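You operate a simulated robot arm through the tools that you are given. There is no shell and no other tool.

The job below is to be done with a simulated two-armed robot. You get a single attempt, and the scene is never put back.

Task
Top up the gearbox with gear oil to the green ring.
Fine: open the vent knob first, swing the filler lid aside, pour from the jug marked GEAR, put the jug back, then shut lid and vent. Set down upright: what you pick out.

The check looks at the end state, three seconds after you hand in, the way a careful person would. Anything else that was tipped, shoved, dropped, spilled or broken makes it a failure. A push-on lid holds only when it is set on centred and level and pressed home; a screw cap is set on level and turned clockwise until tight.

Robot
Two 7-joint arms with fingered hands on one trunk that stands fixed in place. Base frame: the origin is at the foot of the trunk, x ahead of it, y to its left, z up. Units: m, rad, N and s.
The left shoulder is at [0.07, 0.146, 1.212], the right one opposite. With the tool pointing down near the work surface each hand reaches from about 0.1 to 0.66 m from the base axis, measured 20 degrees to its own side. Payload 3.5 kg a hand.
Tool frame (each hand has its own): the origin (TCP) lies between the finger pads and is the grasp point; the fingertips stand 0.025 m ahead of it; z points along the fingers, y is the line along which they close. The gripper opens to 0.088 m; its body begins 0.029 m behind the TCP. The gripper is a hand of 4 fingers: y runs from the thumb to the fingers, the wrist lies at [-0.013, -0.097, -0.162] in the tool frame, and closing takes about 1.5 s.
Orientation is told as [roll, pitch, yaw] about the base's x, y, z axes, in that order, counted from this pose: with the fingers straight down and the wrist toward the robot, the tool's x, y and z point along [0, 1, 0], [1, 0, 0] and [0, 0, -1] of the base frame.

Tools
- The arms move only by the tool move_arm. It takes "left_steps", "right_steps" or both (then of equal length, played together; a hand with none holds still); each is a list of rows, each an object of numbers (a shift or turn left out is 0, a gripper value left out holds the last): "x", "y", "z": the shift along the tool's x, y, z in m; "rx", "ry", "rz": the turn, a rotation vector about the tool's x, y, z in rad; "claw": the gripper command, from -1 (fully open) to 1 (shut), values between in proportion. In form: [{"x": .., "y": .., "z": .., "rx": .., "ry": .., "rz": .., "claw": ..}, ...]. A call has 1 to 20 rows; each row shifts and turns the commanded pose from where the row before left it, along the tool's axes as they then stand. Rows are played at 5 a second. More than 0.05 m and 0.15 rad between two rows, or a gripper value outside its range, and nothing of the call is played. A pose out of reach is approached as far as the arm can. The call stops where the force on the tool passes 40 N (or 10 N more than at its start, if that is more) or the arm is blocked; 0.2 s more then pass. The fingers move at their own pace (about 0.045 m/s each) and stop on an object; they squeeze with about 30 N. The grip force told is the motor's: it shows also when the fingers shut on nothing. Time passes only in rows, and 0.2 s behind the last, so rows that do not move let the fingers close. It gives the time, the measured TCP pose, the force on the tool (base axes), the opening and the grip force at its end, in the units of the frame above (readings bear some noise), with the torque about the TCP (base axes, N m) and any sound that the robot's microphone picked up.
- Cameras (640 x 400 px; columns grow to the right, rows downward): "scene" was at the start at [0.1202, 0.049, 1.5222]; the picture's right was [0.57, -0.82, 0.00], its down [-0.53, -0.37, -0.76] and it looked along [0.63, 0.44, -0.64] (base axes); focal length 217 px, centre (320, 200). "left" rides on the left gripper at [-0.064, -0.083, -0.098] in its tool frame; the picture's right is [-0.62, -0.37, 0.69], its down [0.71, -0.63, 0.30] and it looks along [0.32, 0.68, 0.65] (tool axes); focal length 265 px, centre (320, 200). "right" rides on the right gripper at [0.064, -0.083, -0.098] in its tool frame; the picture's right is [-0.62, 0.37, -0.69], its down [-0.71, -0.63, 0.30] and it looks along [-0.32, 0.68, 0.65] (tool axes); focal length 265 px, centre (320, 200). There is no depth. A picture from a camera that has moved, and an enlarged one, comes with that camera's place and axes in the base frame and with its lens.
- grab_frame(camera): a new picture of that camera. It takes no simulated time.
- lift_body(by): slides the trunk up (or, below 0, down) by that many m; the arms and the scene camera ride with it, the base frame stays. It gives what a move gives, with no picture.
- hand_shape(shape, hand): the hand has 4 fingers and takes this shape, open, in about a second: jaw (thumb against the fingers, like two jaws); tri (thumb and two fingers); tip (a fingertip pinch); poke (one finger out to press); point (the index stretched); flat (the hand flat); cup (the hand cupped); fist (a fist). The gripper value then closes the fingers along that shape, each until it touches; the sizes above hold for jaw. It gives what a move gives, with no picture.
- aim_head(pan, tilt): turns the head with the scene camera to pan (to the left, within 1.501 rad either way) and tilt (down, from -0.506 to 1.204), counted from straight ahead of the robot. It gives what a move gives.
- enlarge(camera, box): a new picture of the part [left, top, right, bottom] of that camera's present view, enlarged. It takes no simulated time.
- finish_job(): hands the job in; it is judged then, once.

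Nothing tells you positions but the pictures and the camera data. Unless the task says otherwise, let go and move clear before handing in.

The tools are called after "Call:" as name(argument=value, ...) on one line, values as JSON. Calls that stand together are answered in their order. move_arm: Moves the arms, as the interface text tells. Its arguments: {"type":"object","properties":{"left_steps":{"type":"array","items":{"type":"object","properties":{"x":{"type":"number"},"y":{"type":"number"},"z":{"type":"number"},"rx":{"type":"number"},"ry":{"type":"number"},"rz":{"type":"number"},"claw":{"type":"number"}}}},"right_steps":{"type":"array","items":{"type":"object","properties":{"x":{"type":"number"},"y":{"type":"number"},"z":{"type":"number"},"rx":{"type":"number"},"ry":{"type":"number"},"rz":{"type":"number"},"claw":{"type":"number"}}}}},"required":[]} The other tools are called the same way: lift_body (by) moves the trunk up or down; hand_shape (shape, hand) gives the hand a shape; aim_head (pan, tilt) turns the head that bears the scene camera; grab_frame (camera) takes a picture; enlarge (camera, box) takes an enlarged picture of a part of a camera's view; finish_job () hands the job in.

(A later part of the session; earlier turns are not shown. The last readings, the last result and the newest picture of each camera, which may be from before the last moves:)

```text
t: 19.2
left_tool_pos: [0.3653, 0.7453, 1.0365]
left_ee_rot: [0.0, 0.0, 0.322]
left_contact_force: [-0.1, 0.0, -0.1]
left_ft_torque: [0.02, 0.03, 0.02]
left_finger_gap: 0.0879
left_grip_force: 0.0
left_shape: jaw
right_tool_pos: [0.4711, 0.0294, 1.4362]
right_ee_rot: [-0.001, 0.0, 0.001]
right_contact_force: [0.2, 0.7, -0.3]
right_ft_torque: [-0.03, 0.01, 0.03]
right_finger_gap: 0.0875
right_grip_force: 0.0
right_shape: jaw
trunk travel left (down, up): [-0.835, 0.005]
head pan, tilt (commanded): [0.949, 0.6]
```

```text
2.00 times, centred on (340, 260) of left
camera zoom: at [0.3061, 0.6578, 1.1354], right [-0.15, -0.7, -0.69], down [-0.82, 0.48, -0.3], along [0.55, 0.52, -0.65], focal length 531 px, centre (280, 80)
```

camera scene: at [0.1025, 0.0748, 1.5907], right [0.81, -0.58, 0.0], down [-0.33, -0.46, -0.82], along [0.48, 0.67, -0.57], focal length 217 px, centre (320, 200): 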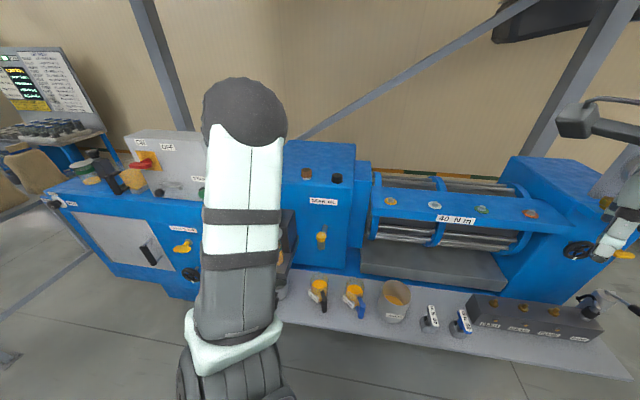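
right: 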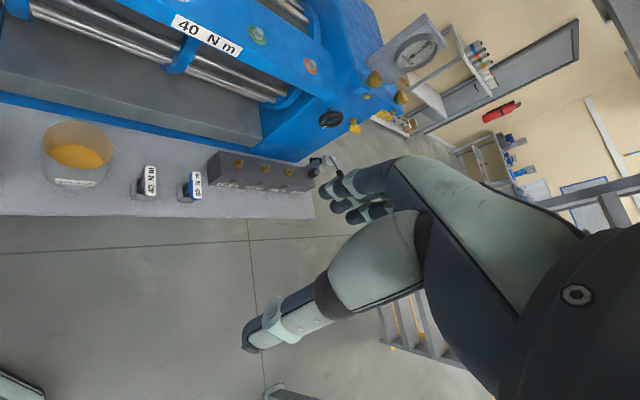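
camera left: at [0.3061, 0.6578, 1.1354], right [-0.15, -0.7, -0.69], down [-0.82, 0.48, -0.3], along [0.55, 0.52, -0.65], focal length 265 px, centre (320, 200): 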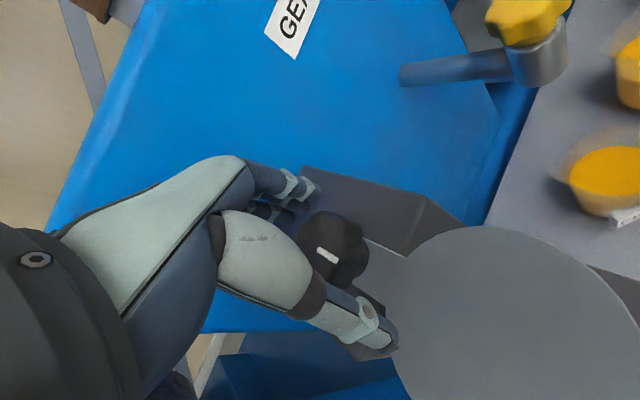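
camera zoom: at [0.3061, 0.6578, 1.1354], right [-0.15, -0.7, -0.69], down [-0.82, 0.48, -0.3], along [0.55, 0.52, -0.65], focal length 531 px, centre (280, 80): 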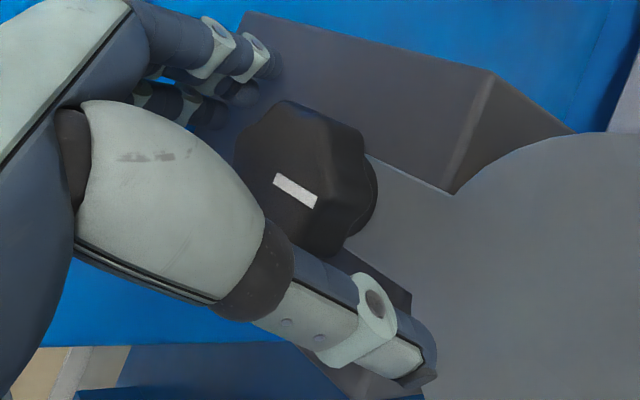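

The fingers straddle the knob cleanly, so I'll close on it now.

Call:
move_arm(left_steps=[{"claw": 1}, {}, {}, {}, {}, {}])

Call:
enlarge(camera="left", box=[240, 160, 440, 360])

```text
t: 20.6
left_tool_pos: [0.3645, 0.7437, 1.0367]
left_ee_rot: [0.001, 0.003, 0.322]
left_contact_force: [-2.4, -1.6, -2.2]
left_ft_torque: [-0.05, 0.05, -0.05]
left_finger_gap: 0.0343
left_grip_force: 30.3
left_shape: jaw
right_tool_pos: [0.4728, 0.0281, 1.4375]
right_ee_rot: [0.0, -0.002, 0.0]
right_contact_force: [0.3, -0.2, 0.1]
right_ft_torque: [0.03, -0.01, -0.06]
right_finger_gap: 0.0876
right_grip_force: 0.0
right_shape: jaw
trunk travel left (down, up): [-0.835, 0.005]
head pan, tilt (commanded): [0.949, 0.6]
```

```text
2.00 times, centred on (340, 260) of left
camera zoom: at [0.3054, 0.6574, 1.1356], right [-0.15, -0.71, -0.69], down [-0.82, 0.48, -0.3], along [0.55, 0.52, -0.65], focal length 531 px, centre (280, 80)
```

zoom: 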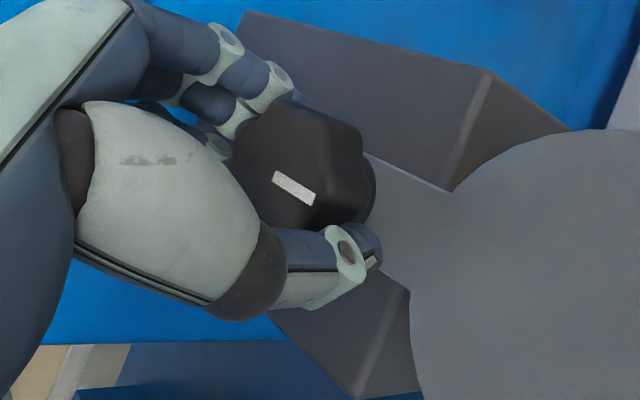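

The knob is gripped (gap 0.034, 30 N). I'll turn counter-clockwise in small steps and watch the torque and sound.

Call:
move_arm(left_steps=[{"rz": -0.1}, {"rz": -0.1}, {"rz": -0.1}, {}])

Call:
enlarge(camera="left", box=[240, 160, 440, 360])

```text
t: 21.6
left_tool_pos: [0.3643, 0.7442, 1.0369]
left_ee_rot: [0.0, 0.001, 0.621]
left_contact_force: [-0.1, -3.0, -1.3]
left_ft_torque: [-0.03, -0.02, -0.02]
left_finger_gap: 0.0343
left_grip_force: 30.1
left_shape: jaw
right_tool_pos: [0.4724, 0.0295, 1.4363]
right_ee_rot: [0.001, -0.001, -0.001]
right_contact_force: [0.0, -0.3, 0.0]
right_ft_torque: [0.02, 0.04, 0.02]
right_finger_gap: 0.0878
right_grip_force: 0.0
right_shape: jaw
trunk travel left (down, up): [-0.835, 0.005]
head pan, tilt (commanded): [0.949, 0.6]
```

```text
2.00 times, centred on (340, 260) of left
camera zoom: at [0.3344, 0.6439, 1.1356], right [0.06, -0.72, -0.69], down [-0.93, 0.21, -0.3], along [0.37, 0.66, -0.65], focal length 531 px, centre (280, 80)
```

zoom: 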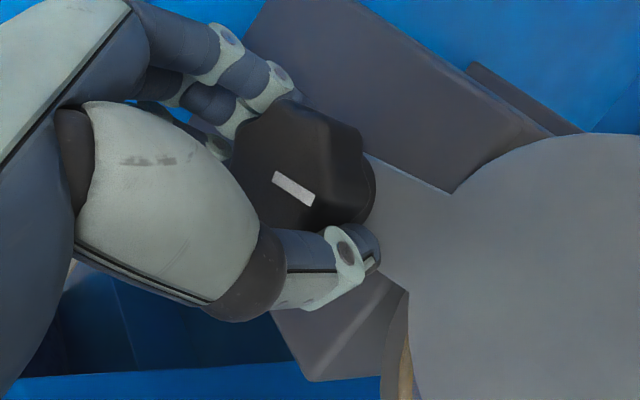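

The lid turned together with this black knob, so it's the lid's own pivot knob and not a separate vent. I'll turn it straight back to closed and look at the yellow lobed valve on the gearbox pipe as the likely vent.

Call:
move_arm(left_steps=[{"rz": 0.1}, {"rz": 0.1}, {"rz": 0.1}, {}])

Call:
enlarge(camera="left", box=[240, 160, 440, 360])

Call:
grab_frame(camera="left")

```text
t: 22.6
left_tool_pos: [0.3632, 0.7432, 1.0369]
left_ee_rot: [0.0, 0.002, 0.32]
left_contact_force: [-1.1, 0.5, -1.5]
left_ft_torque: [0.0, -0.02, 0.05]
left_finger_gap: 0.034
left_grip_force: 29.5
left_shape: jaw
right_tool_pos: [0.4717, 0.0298, 1.4364]
right_ee_rot: [0.0, -0.002, 0.0]
right_contact_force: [0.3, 0.0, -0.1]
right_ft_torque: [0.0, 0.01, 0.01]
right_finger_gap: 0.0875
right_grip_force: 0.1
right_shape: jaw
trunk travel left (down, up): [-0.835, 0.005]
head pan, tilt (commanded): [0.949, 0.6]
```

```text
2.00 times, centred on (340, 260) of left
camera zoom: at [0.3052, 0.6574, 1.1356], right [-0.16, -0.7, -0.69], down [-0.82, 0.48, -0.3], along [0.55, 0.52, -0.65], focal length 531 px, centre (280, 80)
```

zoom: 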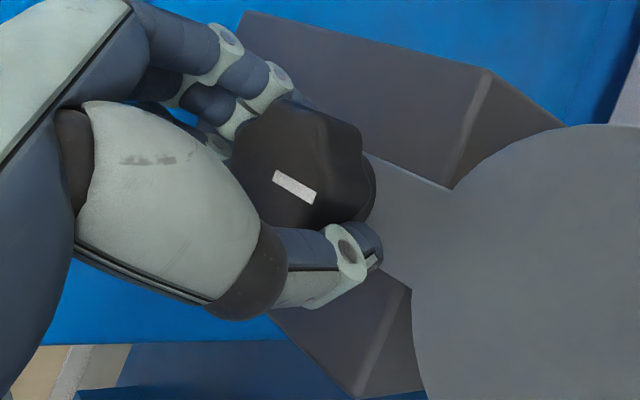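

```text
taken
camera left: at [0.3052, 0.6574, 1.1356], right [-0.16, -0.7, -0.69], down [-0.82, 0.48, -0.3], along [0.55, 0.52, -0.65], focal length 265 px, centre (320, 200)
```

left: 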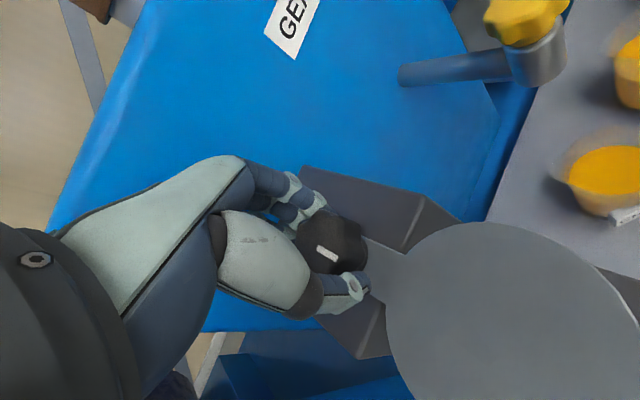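

The lid is back over the cup. I'll release, rise, and take a close look at the yellow valve.

Call:
move_arm(left_steps=[{"claw": -1}, {}, {}, {}, {}, {"z": -0.02}, {"z": -0.03}, {"z": -0.03}])

Call:
grab_frame(camera="left")

Call:
enlarge(camera="left", box=[420, 30, 640, 170])

Call:
enlarge(camera="left", box=[330, 180, 640, 400])

```text
t: 24.4
left_tool_pos: [0.3647, 0.7438, 1.1181]
left_ee_rot: [0.0, 0.0, 0.322]
left_contact_force: [0.0, 1.0, 0.1]
left_ft_torque: [0.04, 0.02, -0.02]
left_finger_gap: 0.0875
left_grip_force: 0.0
left_shape: jaw
right_tool_pos: [0.4717, 0.0277, 1.4362]
right_ee_rot: [0.0, 0.001, 0.001]
right_contact_force: [-0.3, -0.4, -0.6]
right_ft_torque: [-0.02, 0.01, 0.03]
right_finger_gap: 0.0876
right_grip_force: 0.1
right_shape: jaw
trunk travel left (down, up): [-0.835, 0.005]
head pan, tilt (commanded): [0.949, 0.6]
```

```text
taken
camera left: at [0.306, 0.6571, 1.217], right [-0.15, -0.7, -0.69], down [-0.82, 0.48, -0.3], along [0.55, 0.52, -0.65], focal length 265 px, centre (320, 200)
```

left: 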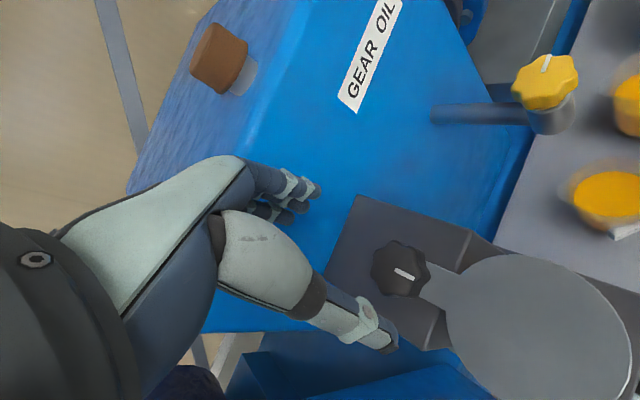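

```text
2.86 times, centred on (530, 100) of left
camera zoom: at [0.306, 0.6571, 1.217], right [-0.15, -0.7, -0.69], down [-0.82, 0.48, -0.3], along [0.55, 0.52, -0.65], focal length 758 px, centre (-280, 486)
```

zoom: 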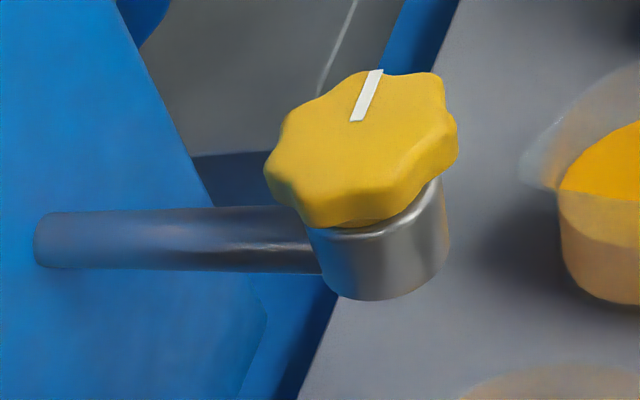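

```text
1.82 times, centred on (485, 290) of left
camera zoom: at [0.306, 0.6571, 1.217], right [-0.15, -0.7, -0.69], down [-0.82, 0.48, -0.3], along [0.55, 0.52, -0.65], focal length 483 px, centre (20, 36)
```

zoom: 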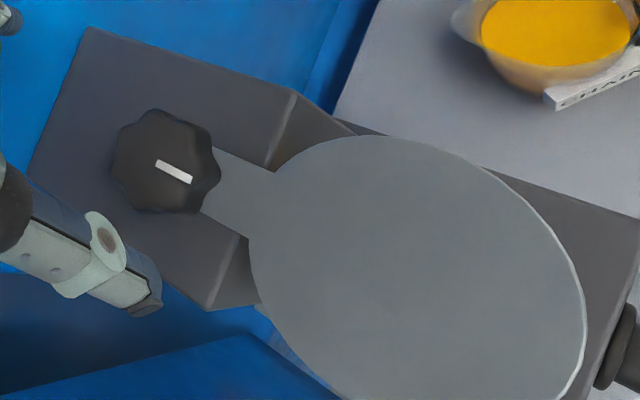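

The yellow knob's top is at (0.482, 0.592, 0.976), with its pointer crosswise to the pipe, which looks like closed. I'll move the hand above it and look closer before touching it.

Call:
move_arm(left_steps=[{"x": -0.0362, "y": 0.0126}, {"x": -0.0362, "y": 0.0126}, {"x": -0.0362, "y": 0.0126}, {"x": -0.0362, "y": 0.0126}, {"x": -0.0362, "y": 0.0125}, {"rz": 0.12}, {"rz": 0.12}, {"z": 0.02}])

Call:
grab_frame(camera="left")

Call:
grab_frame(camera="scene")

```text
t: 26.2
left_tool_pos: [0.4811, 0.5915, 1.0983]
left_ee_rot: [0.001, 0.0, 0.079]
left_contact_force: [0.1, 0.0, 1.0]
left_ft_torque: [0.0, -0.04, 0.02]
left_finger_gap: 0.0876
left_grip_force: 0.1
left_shape: jaw
right_tool_pos: [0.4727, 0.0288, 1.4374]
right_ee_rot: [0.0, 0.002, 0.0]
right_contact_force: [-0.8, -0.7, 0.1]
right_ft_torque: [0.0, 0.01, -0.02]
right_finger_gap: 0.0874
right_grip_force: 0.1
right_shape: jaw
trunk travel left (down, up): [-0.835, 0.005]
head pan, tilt (commanded): [0.949, 0.6]
```

```text
taken
camera left: at [0.4033, 0.5215, 1.1969], right [-0.32, -0.65, -0.69], down [-0.68, 0.66, -0.3], along [0.66, 0.38, -0.65], focal length 265 px, centre (320, 200)
```

left: 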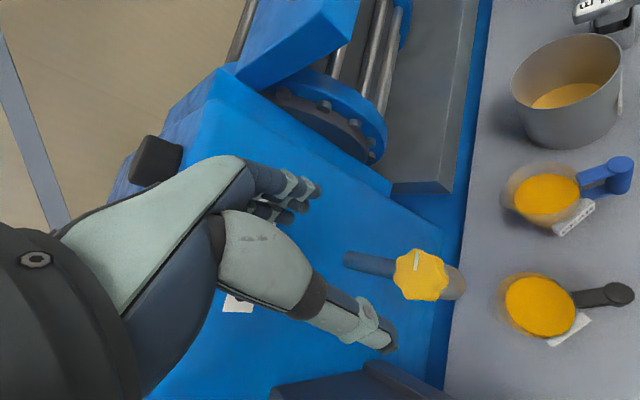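

```text
taken
camera scene: at [0.1033, 0.0717, 1.5908], right [0.81, -0.58, 0.0], down [-0.33, -0.46, -0.82], along [0.48, 0.67, -0.57], focal length 217 px, centre (320, 200)
```

scene: 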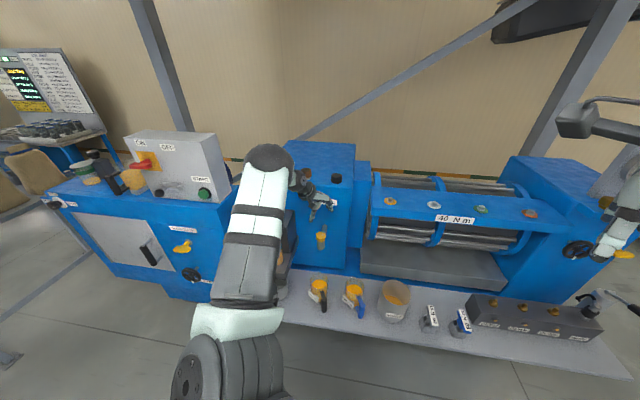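

The knob sits where expected beneath the TCP. By elimination it's the vent, since the lower black knob above the mug is a drain. I'll descend over the yellow knob.

Call:
move_arm(left_steps=[{"z": 0.03}, {"z": 0.03}, {"z": 0.03}, {"z": 0.02}, {"z": 0.008}])

Call:
grab_frame(camera="left")

Call:
enlarge(camera="left", box=[240, 160, 440, 360])

```text
t: 27.4
left_tool_pos: [0.4802, 0.5914, 0.9797]
left_ee_rot: [0.0, -0.001, 0.08]
left_contact_force: [-0.5, 0.2, 0.3]
left_ft_torque: [0.01, -0.03, 0.0]
left_finger_gap: 0.0879
left_grip_force: 0.0
left_shape: jaw
right_tool_pos: [0.4722, 0.0295, 1.435]
right_ee_rot: [0.0, 0.0, 0.0]
right_contact_force: [-0.5, 0.1, -0.1]
right_ft_torque: [0.03, 0.0, 0.0]
right_finger_gap: 0.0876
right_grip_force: 0.0
right_shape: jaw
trunk travel left (down, up): [-0.835, 0.005]
head pan, tilt (commanded): [0.949, 0.6]
```

```text
taken
camera left: at [0.4026, 0.5218, 1.0783], right [-0.32, -0.65, -0.69], down [-0.69, 0.66, -0.3], along [0.66, 0.38, -0.65], focal length 265 px, centre (320, 200)
```

left: 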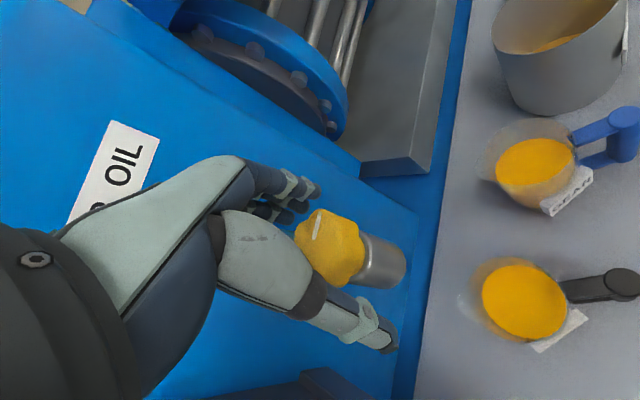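

```text
2.00 times, centred on (340, 260) of left
camera zoom: at [0.4026, 0.5218, 1.0783], right [-0.32, -0.65, -0.69], down [-0.69, 0.66, -0.3], along [0.66, 0.38, -0.65], focal length 531 px, centre (280, 80)
```

zoom: 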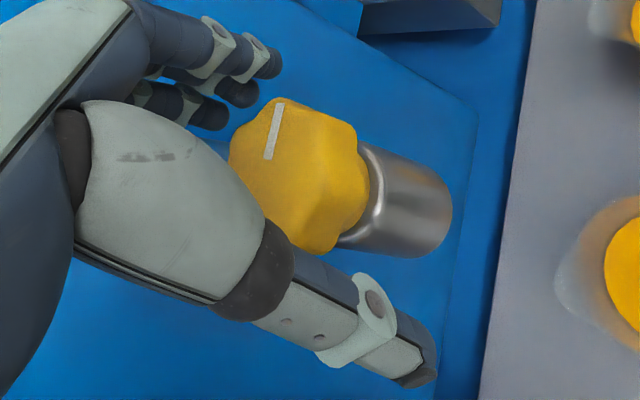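

The yellow knob is between the fingers. I'll go down a touch more and close.

Call:
move_arm(left_steps=[{"z": 0.005}, {"claw": 1}, {}, {}, {}, {}, {}])

Call:
enlarge(camera="left", box=[240, 160, 440, 360])

```text
t: 29.0
left_tool_pos: [0.4802, 0.5907, 0.9732]
left_ee_rot: [-0.002, 0.003, 0.082]
left_contact_force: [-2.2, -2.6, -7.1]
left_ft_torque: [0.05, -0.32, -0.04]
left_finger_gap: 0.03
left_grip_force: 30.3
left_shape: jaw
right_tool_pos: [0.4711, 0.03, 1.4361]
right_ee_rot: [0.001, -0.001, 0.001]
right_contact_force: [-0.2, 0.7, 0.7]
right_ft_torque: [0.01, 0.01, -0.02]
right_finger_gap: 0.0872
right_grip_force: 0.1
right_shape: jaw
trunk travel left (down, up): [-0.835, 0.005]
head pan, tilt (commanded): [0.949, 0.6]
```

```text
2.00 times, centred on (340, 260) of left
camera zoom: at [0.4026, 0.5216, 1.0727], right [-0.32, -0.65, -0.69], down [-0.69, 0.66, -0.3], along [0.65, 0.38, -0.66], focal length 531 px, centre (280, 80)
```

zoom: 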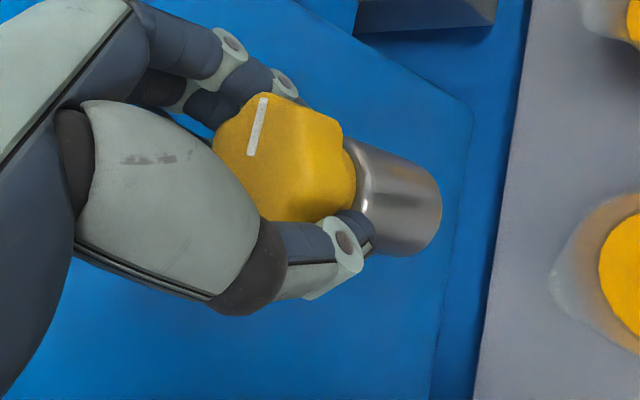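

The knob is gripped. I'll turn it counter-clockwise gently and listen.

Call:
move_arm(left_steps=[{"rz": -0.1}, {"rz": -0.1}, {"rz": -0.1}, {}])

Call:
enlarge(camera="left", box=[240, 160, 440, 360])

```text
t: 30.0
left_tool_pos: [0.4815, 0.5913, 0.9722]
left_ee_rot: [0.0, 0.002, 0.381]
left_contact_force: [-0.3, -5.7, -7.1]
left_ft_torque: [0.04, -0.27, -0.14]
left_finger_gap: 0.03
left_grip_force: 29.7
left_shape: jaw
right_tool_pos: [0.4725, 0.027, 1.4355]
right_ee_rot: [-0.001, 0.0, 0.0]
right_contact_force: [-1.0, -0.4, 0.5]
right_ft_torque: [-0.01, 0.02, -0.02]
right_finger_gap: 0.0874
right_grip_force: 0.1
right_shape: jaw
trunk travel left (down, up): [-0.835, 0.005]
head pan, tilt (commanded): [0.949, 0.6]
```

```text
2.00 times, centred on (340, 260) of left
camera zoom: at [0.4278, 0.5011, 1.0724], right [-0.11, -0.71, -0.69], down [-0.85, 0.43, -0.3], along [0.51, 0.55, -0.65], focal length 531 px, centre (280, 80)
```

zoom: 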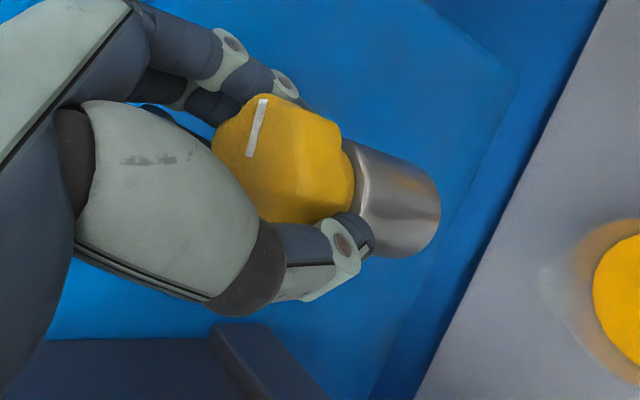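

The knob turns smoothly with little torque. I'll keep turning counter-clockwise.

Call:
move_arm(left_steps=[{"rz": -0.1}, {"rz": -0.1}, {"rz": -0.1}, {"rz": -0.1}, {"rz": -0.1}, {}])

Call:
enlarge(camera="left", box=[240, 160, 440, 360])

```text
t: 31.4
left_tool_pos: [0.4817, 0.5917, 0.9741]
left_ee_rot: [0.001, 0.001, 0.882]
left_contact_force: [2.7, -5.9, -8.3]
left_ft_torque: [0.16, -0.14, -0.1]
left_finger_gap: 0.0301
left_grip_force: 30.0
left_shape: jaw
right_tool_pos: [0.4726, 0.0288, 1.4356]
right_ee_rot: [-0.001, 0.002, 0.0]
right_contact_force: [0.2, 0.1, 0.1]
right_ft_torque: [-0.02, 0.01, -0.03]
right_finger_gap: 0.0874
right_grip_force: 0.1
right_shape: jaw
trunk travel left (down, up): [-0.835, 0.005]
head pan, tilt (commanded): [0.949, 0.6]
```

```text
2.00 times, centred on (340, 260) of left
camera zoom: at [0.4789, 0.4871, 1.0723], right [0.24, -0.68, -0.69], down [-0.95, -0.03, -0.3], along [0.18, 0.73, -0.65], focal length 531 px, centre (280, 80)
```

zoom: 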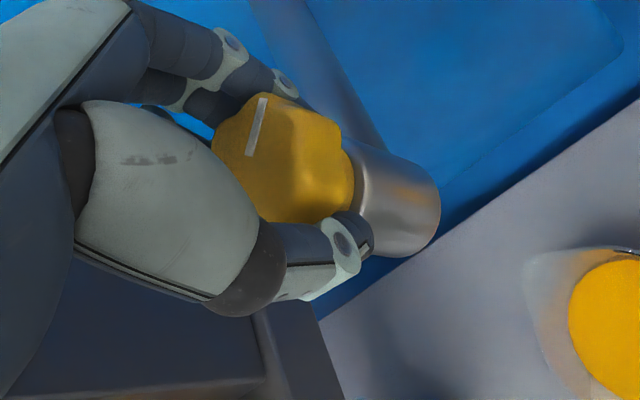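

It's still turning freely, 0.8 rad so far. Continuing.

Call:
move_arm(left_steps=[{"rz": -0.1}, {"rz": -0.1}, {"rz": -0.1}, {"rz": -0.1}, {"rz": -0.1}, {"rz": -0.1}, {"rz": -0.1}, {}])

Call:
grab_frame(camera="left")

```text
t: 33.2
left_tool_pos: [0.4835, 0.5922, 0.9737]
left_ee_rot: [0.001, 0.0, 1.581]
left_contact_force: [8.4, 2.3, -1.9]
left_ft_torque: [0.42, -0.04, -0.22]
left_finger_gap: 0.0302
left_grip_force: 29.7
left_shape: jaw
right_tool_pos: [0.4747, 0.031, 1.4365]
right_ee_rot: [0.001, 0.0, -0.001]
right_contact_force: [-1.1, -0.3, 0.2]
right_ft_torque: [-0.03, 0.01, -0.01]
right_finger_gap: 0.0876
right_grip_force: 0.1
right_shape: jaw
trunk travel left (down, up): [-0.835, 0.005]
head pan, tilt (commanded): [0.949, 0.6]
```

```text
taken
camera left: at [0.5487, 0.5109, 1.0721], right [0.62, -0.36, -0.69], down [-0.71, -0.64, -0.3], along [-0.33, 0.68, -0.65], focal length 265 px, centre (320, 200)
```

left: 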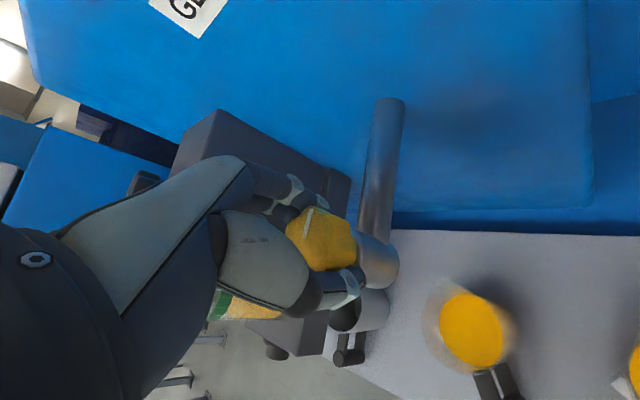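

The pointer is now lined up with the pipe after 1.5 rad. I'll try a little more to see whether there's a stop.

Call:
move_arm(left_steps=[{"rz": -0.08}, {}, {"rz": -0.08}, {}])

Call:
enlarge(camera="left", box=[240, 80, 440, 320])

```text
t: 34.2
left_tool_pos: [0.4826, 0.5921, 0.973]
left_ee_rot: [0.001, -0.002, 1.742]
left_contact_force: [10.8, 2.9, -0.4]
left_ft_torque: [0.46, -0.01, -0.27]
left_finger_gap: 0.0302
left_grip_force: 29.8
left_shape: jaw
right_tool_pos: [0.4749, 0.0302, 1.4346]
right_ee_rot: [-0.002, 0.001, -0.001]
right_contact_force: [0.7, -0.6, -0.8]
right_ft_torque: [0.02, 0.03, -0.01]
right_finger_gap: 0.0877
right_grip_force: 0.0
right_shape: jaw
trunk travel left (down, up): [-0.835, 0.005]
head pan, tilt (commanded): [0.949, 0.6]
```

```text
1.67 times, centred on (340, 200) of left
camera zoom: at [0.5611, 0.5223, 1.0717], right [0.67, -0.26, -0.69], down [-0.6, -0.74, -0.3], along [-0.44, 0.62, -0.65], focal length 442 px, centre (287, 200)
```

zoom: 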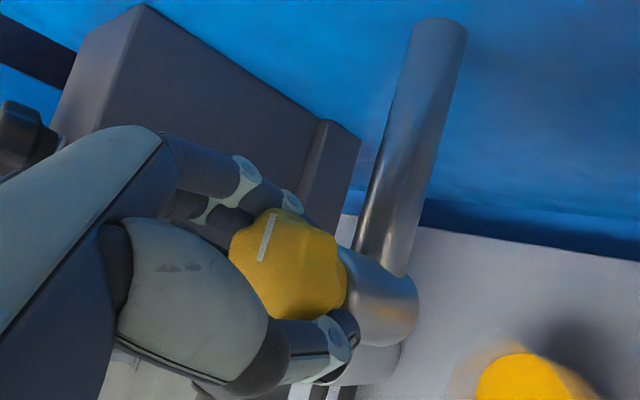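

It still turns with no stop at about 95°. I'll release, look at the pointer, then re-grip to check whether it goes further.

Call:
move_arm(left_steps=[{"claw": -1}, {}, {}, {}, {}, {"z": -0.03}, {"z": -0.03}, {"z": -0.04}])

Call:
grab_frame(camera="left")

Call:
enlarge(camera="left", box=[340, 160, 500, 340])

```text
t: 36.0
left_tool_pos: [0.4791, 0.59, 1.0734]
left_ee_rot: [0.0, 0.0, 1.74]
left_contact_force: [0.6, 0.2, 0.6]
left_ft_torque: [0.01, 0.02, 0.01]
left_finger_gap: 0.0876
left_grip_force: 0.1
left_shape: jaw
right_tool_pos: [0.4709, 0.0275, 1.4375]
right_ee_rot: [0.002, 0.0, 0.0]
right_contact_force: [-0.7, -0.4, -0.5]
right_ft_torque: [0.01, -0.02, -0.04]
right_finger_gap: 0.0878
right_grip_force: 0.0
right_shape: jaw
trunk travel left (down, up): [-0.835, 0.005]
head pan, tilt (commanded): [0.949, 0.6]
```

```text
taken
camera left: at [0.557, 0.5201, 1.1725], right [0.67, -0.26, -0.69], down [-0.6, -0.74, -0.3], along [-0.44, 0.62, -0.65], focal length 265 px, centre (320, 200)
```

left: 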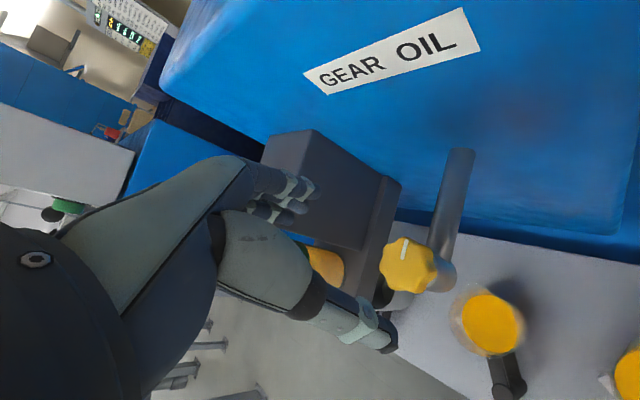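

```text
2.22 times, centred on (420, 250) of left
camera zoom: at [0.557, 0.5201, 1.1725], right [0.67, -0.26, -0.69], down [-0.6, -0.74, -0.3], along [-0.44, 0.62, -0.65], focal length 590 px, centre (98, 89)
```

zoom: 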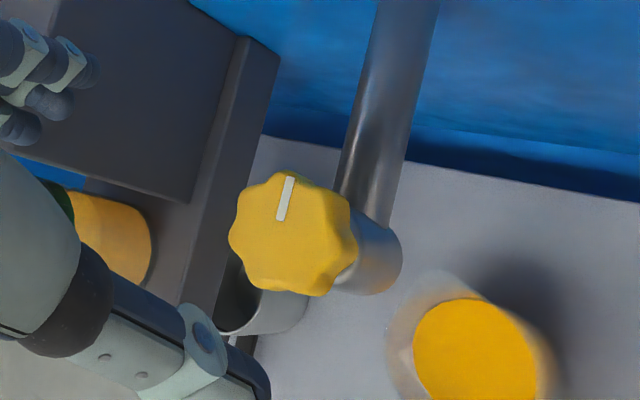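

The pointer now lies along the pipe, a 95° turn. I'll re-grip from a lower yaw to check for an end stop further round.

Call:
move_arm(left_steps=[{"rz": 0.14}, {"rz": 0.14}, {"rz": 0.14}, {"rz": 0.14}, {"rz": 0.14}, {"rz": 0.14}, {"rz": 0.14}, {"rz": 0.14}, {"rz": 0.14}, {"rz": 0.14}, {}, {"z": 0.03}, {"z": 0.03}, {"z": 0.03}, {"z": 0.01}])

Call:
enlarge(camera="left", box=[240, 160, 440, 360])

```text
t: 39.2
left_tool_pos: [0.4819, 0.593, 0.9745]
left_ee_rot: [-0.001, 0.0, 0.339]
left_contact_force: [0.0, 0.5, -1.4]
left_ft_torque: [-0.03, -0.01, 0.02]
left_finger_gap: 0.0877
left_grip_force: 0.0
left_shape: jaw
right_tool_pos: [0.4721, 0.0292, 1.4357]
right_ee_rot: [0.0, 0.002, -0.001]
right_contact_force: [0.1, 0.6, 0.3]
right_ft_torque: [-0.01, 0.02, -0.01]
right_finger_gap: 0.0876
right_grip_force: 0.1
right_shape: jaw
trunk travel left (down, up): [-0.835, 0.005]
head pan, tilt (commanded): [0.949, 0.6]
```

```text
2.00 times, centred on (340, 260) of left
camera zoom: at [0.4253, 0.5051, 1.0739], right [-0.14, -0.71, -0.69], down [-0.83, 0.46, -0.3], along [0.54, 0.53, -0.65], focal length 531 px, centre (280, 80)
```

zoom: 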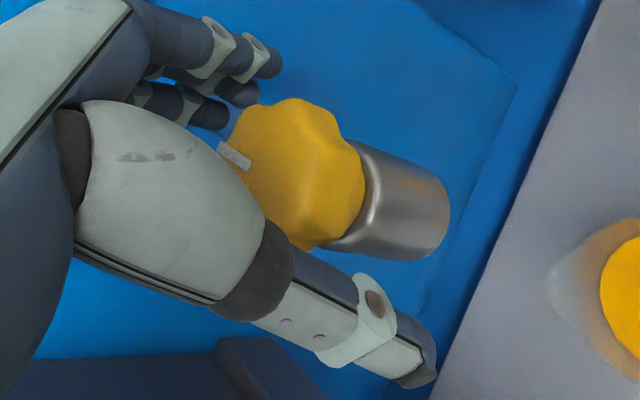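

Call:
move_arm(left_steps=[{"claw": 1}, {}, {}, {}, {}, {}, {"rz": -0.1}, {"rz": -0.1}, {"rz": -0.1}, {}])

Call:
enlarge(camera="left", box=[240, 160, 440, 360])

```text
t: 41.4
left_tool_pos: [0.4833, 0.5912, 0.9746]
left_ee_rot: [0.0, 0.0, 0.639]
left_contact_force: [1.0, -8.3, -9.9]
left_ft_torque: [0.14, -0.38, -0.43]
left_finger_gap: 0.0288
left_grip_force: 30.0
left_shape: jaw
right_tool_pos: [0.4723, 0.0267, 1.4363]
right_ee_rot: [0.002, 0.001, 0.0]
right_contact_force: [0.0, 0.2, -0.1]
right_ft_torque: [-0.01, 0.03, -0.03]
right_finger_gap: 0.0876
right_grip_force: 0.1
right_shape: jaw
trunk travel left (down, up): [-0.835, 0.005]
head pan, tilt (commanded): [0.949, 0.6]
```

```text
2.00 times, centred on (340, 260) of left
camera zoom: at [0.4543, 0.4905, 1.0727], right [0.07, -0.72, -0.69], down [-0.93, 0.2, -0.3], along [0.35, 0.67, -0.66], focal length 531 px, centre (280, 80)
```

zoom: 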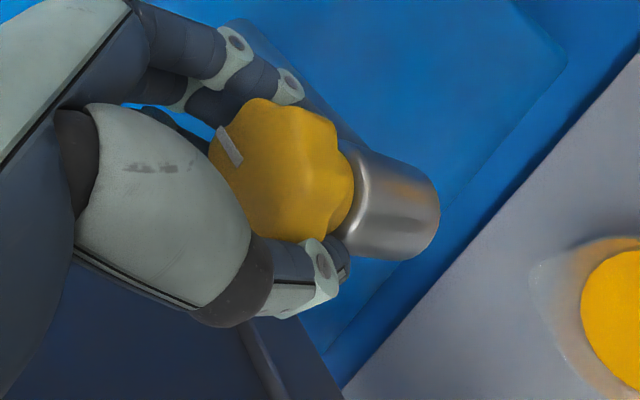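

Torque rose and the knob slipped slightly in the fingers, so the yellow knob has reached its stop at about 90° and is fully open. I'll release and go back to the lid's black knob to swing the lid aside.

Call:
move_arm(left_steps=[{"claw": -1}, {}, {}, {}, {}, {"z": -0.03}, {"z": -0.04}, {"z": -0.04}, {"z": -0.03}])

Call:
grab_frame(camera="left")

```text
t: 43.4
left_tool_pos: [0.478, 0.5931, 1.1129]
left_ee_rot: [0.0, 0.0, 0.64]
left_contact_force: [0.6, -0.2, 0.4]
left_ft_torque: [-0.02, 0.0, -0.01]
left_finger_gap: 0.0875
left_grip_force: 0.0
left_shape: jaw
right_tool_pos: [0.4709, 0.0282, 1.4369]
right_ee_rot: [0.0, -0.001, -0.001]
right_contact_force: [0.0, 0.6, 0.5]
right_ft_torque: [0.0, -0.01, -0.01]
right_finger_gap: 0.0878
right_grip_force: 0.0
right_shape: jaw
trunk travel left (down, up): [-0.835, 0.005]
head pan, tilt (commanded): [0.949, 0.6]
```

```text
taken
camera left: at [0.45, 0.4923, 1.2122], right [0.07, -0.72, -0.69], down [-0.93, 0.2, -0.3], along [0.35, 0.67, -0.65], focal length 265 px, centre (320, 200)
```

left: 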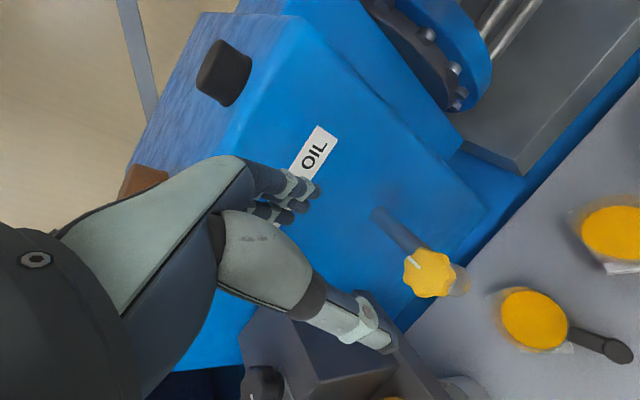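

The vent pointer is aligned with the pipe, so it's open. Moving to above the lid's knob.

Call:
move_arm(left_steps=[{"x": 0.038, "y": 0.0003}, {"x": 0.038, "y": 0.0003}, {"x": 0.038, "y": 0.0003}, {"x": 0.038, "y": 0.0003}, {"x": 0.038, "y": 0.0003}, {"rz": 0.13}, {"rz": 0.13}, {"rz": 0.13}, {}])

Call:
grab_frame(camera="left")

```text
t: 45.4
left_tool_pos: [0.3678, 0.7446, 1.1141]
left_ee_rot: [0.001, 0.0, 0.249]
left_contact_force: [0.4, 0.5, -0.1]
left_ft_torque: [0.02, -0.02, 0.01]
left_finger_gap: 0.0876
left_grip_force: 0.0
left_shape: jaw
right_tool_pos: [0.4722, 0.029, 1.437]
right_ee_rot: [0.0, 0.0, 0.0]
right_contact_force: [0.0, -0.3, -1.4]
right_ft_torque: [0.0, 0.02, 0.02]
right_finger_gap: 0.0877
right_grip_force: 0.0
right_shape: jaw
trunk travel left (down, up): [-0.835, 0.005]
head pan, tilt (commanded): [0.949, 0.6]
```

```text
taken
camera left: at [0.3031, 0.6625, 1.2133], right [-0.2, -0.69, -0.69], down [-0.79, 0.54, -0.3], along [0.58, 0.48, -0.65], focal length 265 px, centre (320, 200)
```

left: 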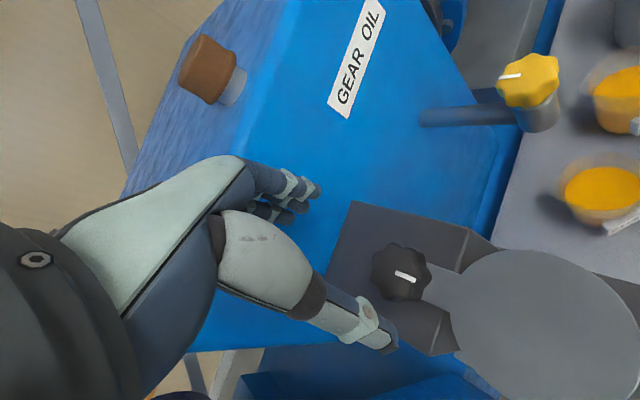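

The knob is under the TCP again. I'll descend and grip, then start swinging the lid counter-clockwise.

Call:
move_arm(left_steps=[{"z": 0.025}, {"z": 0.025}, {"z": 0.02}, {"z": 0.008}, {"claw": 1}, {}, {}, {}, {}, {}])

Call:
move_arm(left_steps=[{"rz": -0.1}, {"rz": -0.1}, {"rz": -0.1}, {"rz": -0.1}, {"rz": -0.1}, {"rz": -0.1}, {}])

Call:
grab_frame(camera="left")

```text
t: 47.6
left_tool_pos: [0.3669, 0.7454, 1.0347]
left_ee_rot: [-0.003, 0.003, 0.252]
left_contact_force: [-2.5, -4.3, -7.7]
left_ft_torque: [-0.12, 0.15, 0.0]
left_finger_gap: 0.0325
left_grip_force: 30.2
left_shape: jaw
right_tool_pos: [0.472, 0.0297, 1.4362]
right_ee_rot: [-0.003, -0.001, 0.001]
right_contact_force: [0.0, 0.0, 0.3]
right_ft_torque: [0.03, -0.01, 0.01]
right_finger_gap: 0.0876
right_grip_force: 0.1
right_shape: jaw
trunk travel left (down, up): [-0.835, 0.005]
head pan, tilt (commanded): [0.949, 0.6]
```

```text
t: 49.2
left_tool_pos: [0.3684, 0.7475, 1.0332]
left_ee_rot: [0.0, 0.004, 0.852]
left_contact_force: [-6.1, -3.5, -13.1]
left_ft_torque: [-0.12, 0.09, -0.03]
left_finger_gap: 0.0323
left_grip_force: 29.5
left_shape: jaw
right_tool_pos: [0.4708, 0.0318, 1.4361]
right_ee_rot: [-0.002, 0.0, 0.0]
right_contact_force: [0.0, 0.3, 0.6]
right_ft_torque: [0.03, 0.04, -0.03]
right_finger_gap: 0.0876
right_grip_force: 0.1
right_shape: jaw
trunk travel left (down, up): [-0.835, 0.005]
head pan, tilt (commanded): [0.949, 0.6]
```

```text
taken
camera left: at [0.3616, 0.6429, 1.1333], right [0.22, -0.69, -0.69], down [-0.95, -0.01, -0.3], along [0.2, 0.73, -0.66], focal length 265 px, centre (320, 200)
```

left: 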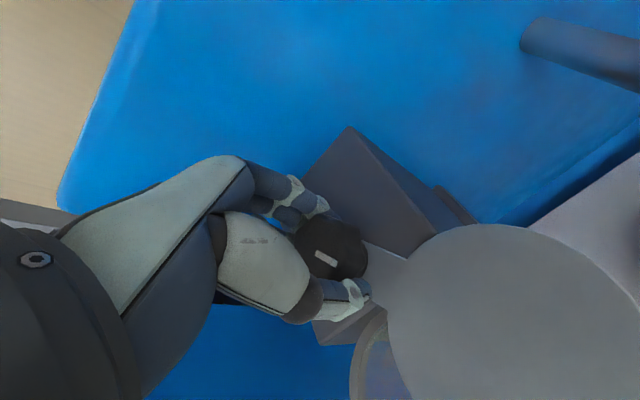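

The lid is swinging with the knob and the cup's mouth is starting to show. I'll continue.

Call:
move_arm(left_steps=[{"rz": -0.1}, {"rz": -0.1}, {"rz": -0.1}, {"rz": -0.1}, {"rz": -0.1}, {"rz": -0.1}, {"rz": -0.1}, {"rz": -0.1}, {}])

Call:
grab_frame(camera="left")

```text
t: 51.2
left_tool_pos: [0.3667, 0.7494, 1.034]
left_ee_rot: [0.0, 0.005, 1.654]
left_contact_force: [-8.0, 5.7, -10.7]
left_ft_torque: [0.0, 0.08, -0.06]
left_finger_gap: 0.0315
left_grip_force: 30.0
left_shape: jaw
right_tool_pos: [0.4711, 0.0329, 1.4364]
right_ee_rot: [-0.003, -0.002, 0.002]
right_contact_force: [-0.5, 1.1, 0.1]
right_ft_torque: [0.01, 0.0, -0.03]
right_finger_gap: 0.0877
right_grip_force: 0.0
right_shape: jaw
trunk travel left (down, up): [-0.835, 0.005]
head pan, tilt (commanded): [0.949, 0.6]
```

```text
taken
camera left: at [0.4381, 0.6715, 1.1328], right [0.65, -0.32, -0.69], down [-0.66, -0.69, -0.3], along [-0.38, 0.65, -0.66], focal length 265 px, centre (320, 200)
```

left: 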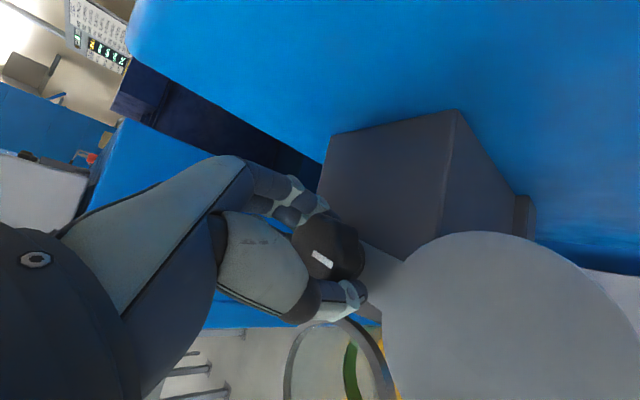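

The lid is about 80° open and the cup mouth is nearly clear. A little more.

Call:
move_arm(left_steps=[{"rz": -0.1}, {"rz": -0.1}, {"rz": -0.1}, {}])

Call:
grab_frame(camera="left")

```text
t: 52.2
left_tool_pos: [0.3673, 0.7494, 1.0336]
left_ee_rot: [0.001, 0.004, 1.951]
left_contact_force: [-7.7, 5.9, -10.5]
left_ft_torque: [0.09, 0.07, -0.14]
left_finger_gap: 0.0309
left_grip_force: 29.9
left_shape: jaw
right_tool_pos: [0.4711, 0.0341, 1.4377]
right_ee_rot: [-0.004, -0.001, 0.0]
right_contact_force: [-0.1, -0.5, -0.2]
right_ft_torque: [0.03, -0.02, 0.02]
right_finger_gap: 0.0878
right_grip_force: 0.2
right_shape: jaw
trunk travel left (down, up): [-0.835, 0.005]
head pan, tilt (commanded): [0.949, 0.6]
```

```text
taken
camera left: at [0.4579, 0.6962, 1.1327], right [0.71, -0.11, -0.69], down [-0.43, -0.85, -0.3], along [-0.56, 0.51, -0.66], focal length 265 px, centre (320, 200)
```

left: 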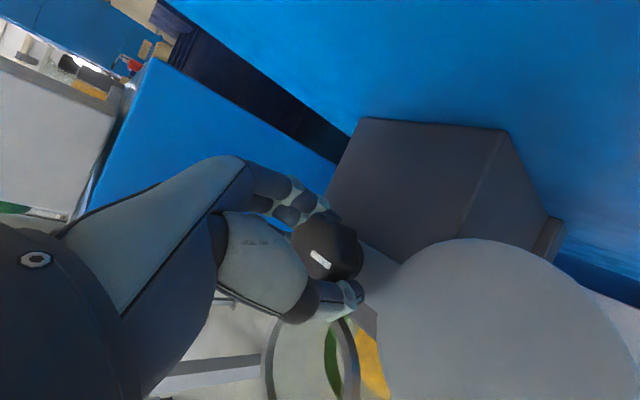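

The lid has swung about 97° and the cup looks clear. I'll release, rise and check from above.

Call:
move_arm(left_steps=[{"claw": -1}, {}, {}, {}, {}, {"z": -0.03}, {"z": -0.04}, {"z": -0.04}, {"rz": 0.14}, {"rz": 0.14}, {"rz": 0.14}, {"rz": 0.14}, {"rz": 0.14}, {"rz": 0.14}, {"rz": 0.14}, {"rz": 0.14}])

Call:
grab_frame(camera="left")

```text
t: 55.6
left_tool_pos: [0.3699, 0.7456, 1.1459]
left_ee_rot: [-0.001, 0.0, 0.827]
left_contact_force: [0.4, -0.8, 0.7]
left_ft_torque: [0.04, 0.02, 0.0]
left_finger_gap: 0.0879
left_grip_force: 0.0
left_shape: jaw
right_tool_pos: [0.4718, 0.0297, 1.437]
right_ee_rot: [0.0, 0.0, 0.002]
right_contact_force: [-1.3, 0.7, 0.5]
right_ft_torque: [-0.02, 0.03, -0.01]
right_finger_gap: 0.0874
right_grip_force: 0.3
right_shape: jaw
trunk travel left (down, up): [-0.835, 0.005]
head pan, tilt (commanded): [0.949, 0.6]
```

```text
taken
camera left: at [0.3594, 0.6414, 1.2449], right [0.21, -0.69, -0.69], down [-0.95, 0.02, -0.3], along [0.22, 0.72, -0.65], focal length 265 px, centre (320, 200)
```

left: 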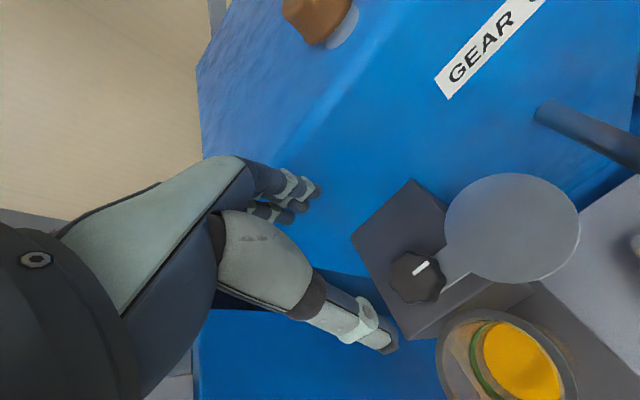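

The lid is aside, the vent is open and the cup mouth is clear. Next I'll back the left hand off to free space in front of the shelf, heading for the jug grasp.

Call:
move_arm(left_steps=[{"x": -0.027, "y": -0.04}, {"x": -0.027, "y": -0.04}, {"x": -0.027, "y": -0.04}, {"x": -0.027, "y": -0.04}, {"x": -0.027, "y": -0.04}, {"x": -0.027, "y": -0.04}, {"x": -0.027, "y": -0.04}, {"x": -0.027, "y": -0.04}])

Call:
grab_frame(camera="left")

Call:
grab_frame(camera="scene")

```text
t: 57.4
left_tool_pos: [0.3519, 0.3833, 1.155]
left_ee_rot: [0.003, 0.0, 0.83]
left_contact_force: [0.4, 0.7, -0.3]
left_ft_torque: [0.03, 0.02, -0.02]
left_finger_gap: 0.0876
left_grip_force: 0.1
left_shape: jaw
left hand out of reach, approached as far as the arm can: row 7, 8
right_tool_pos: [0.4732, 0.0256, 1.4355]
right_ee_rot: [0.002, 0.001, -0.001]
right_contact_force: [0.5, -0.2, 0.0]
right_ft_torque: [0.02, 0.02, 0.01]
right_finger_gap: 0.0874
right_grip_force: 0.1
right_shape: jaw
trunk travel left (down, up): [-0.835, 0.005]
head pan, tilt (commanded): [0.949, 0.6]
```

```text
taken
camera left: at [0.3433, 0.2789, 1.2538], right [0.21, -0.69, -0.69], down [-0.95, 0.02, -0.3], along [0.22, 0.72, -0.65], focal length 265 px, centre (320, 200)
```

left: 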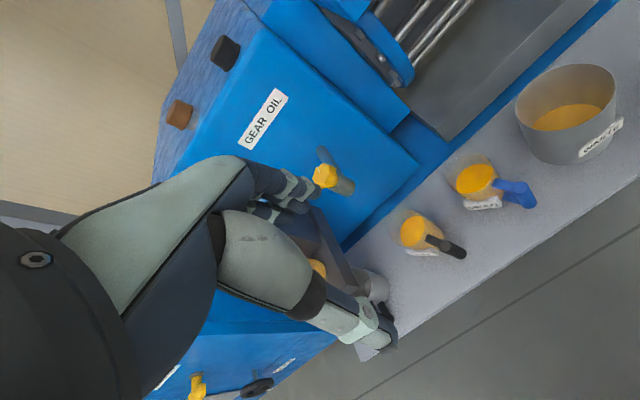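

```text
taken
camera scene: at [0.1041, 0.0692, 1.5908], right [0.81, -0.58, 0.0], down [-0.33, -0.46, -0.83], along [0.48, 0.67, -0.56], focal length 217 px, centre (320, 200)
```

scene: 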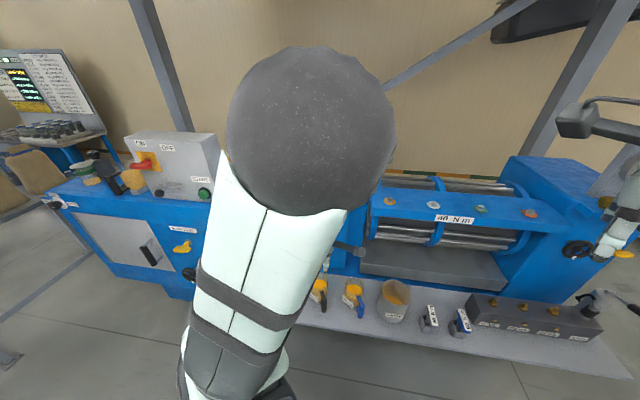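

I'll measure the GEAR jug's geometry from here, using this camera position against the earlier ones.

Call:
enlarge(camera="left", box=[430, 135, 560, 225])

Call:
enlarge(camera="scene", box=[300, 250, 430, 340])

```text
4.44 times, centred on (495, 180) of left
camera zoom: at [0.3433, 0.2789, 1.2538], right [0.21, -0.69, -0.69], down [-0.95, 0.02, -0.3], along [0.22, 0.72, -0.65], focal length 1180 px, centre (-458, 289)
```

zoom: 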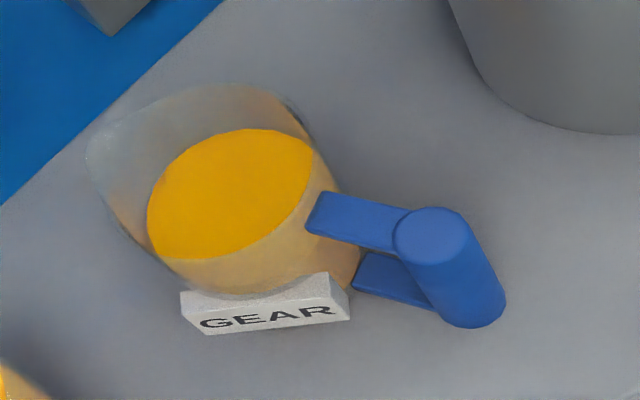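

```text
4.44 times, centred on (365, 295) of scene
camera zoom: at [0.1041, 0.0692, 1.5908], right [0.81, -0.58, 0.0], down [-0.33, -0.46, -0.83], along [0.48, 0.67, -0.56], focal length 965 px, centre (120, -222)
```

zoom: 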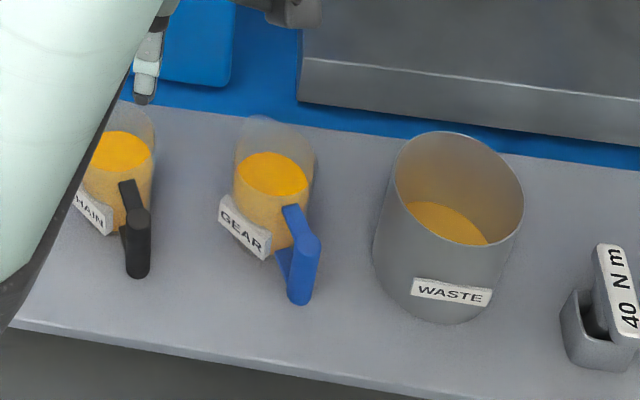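

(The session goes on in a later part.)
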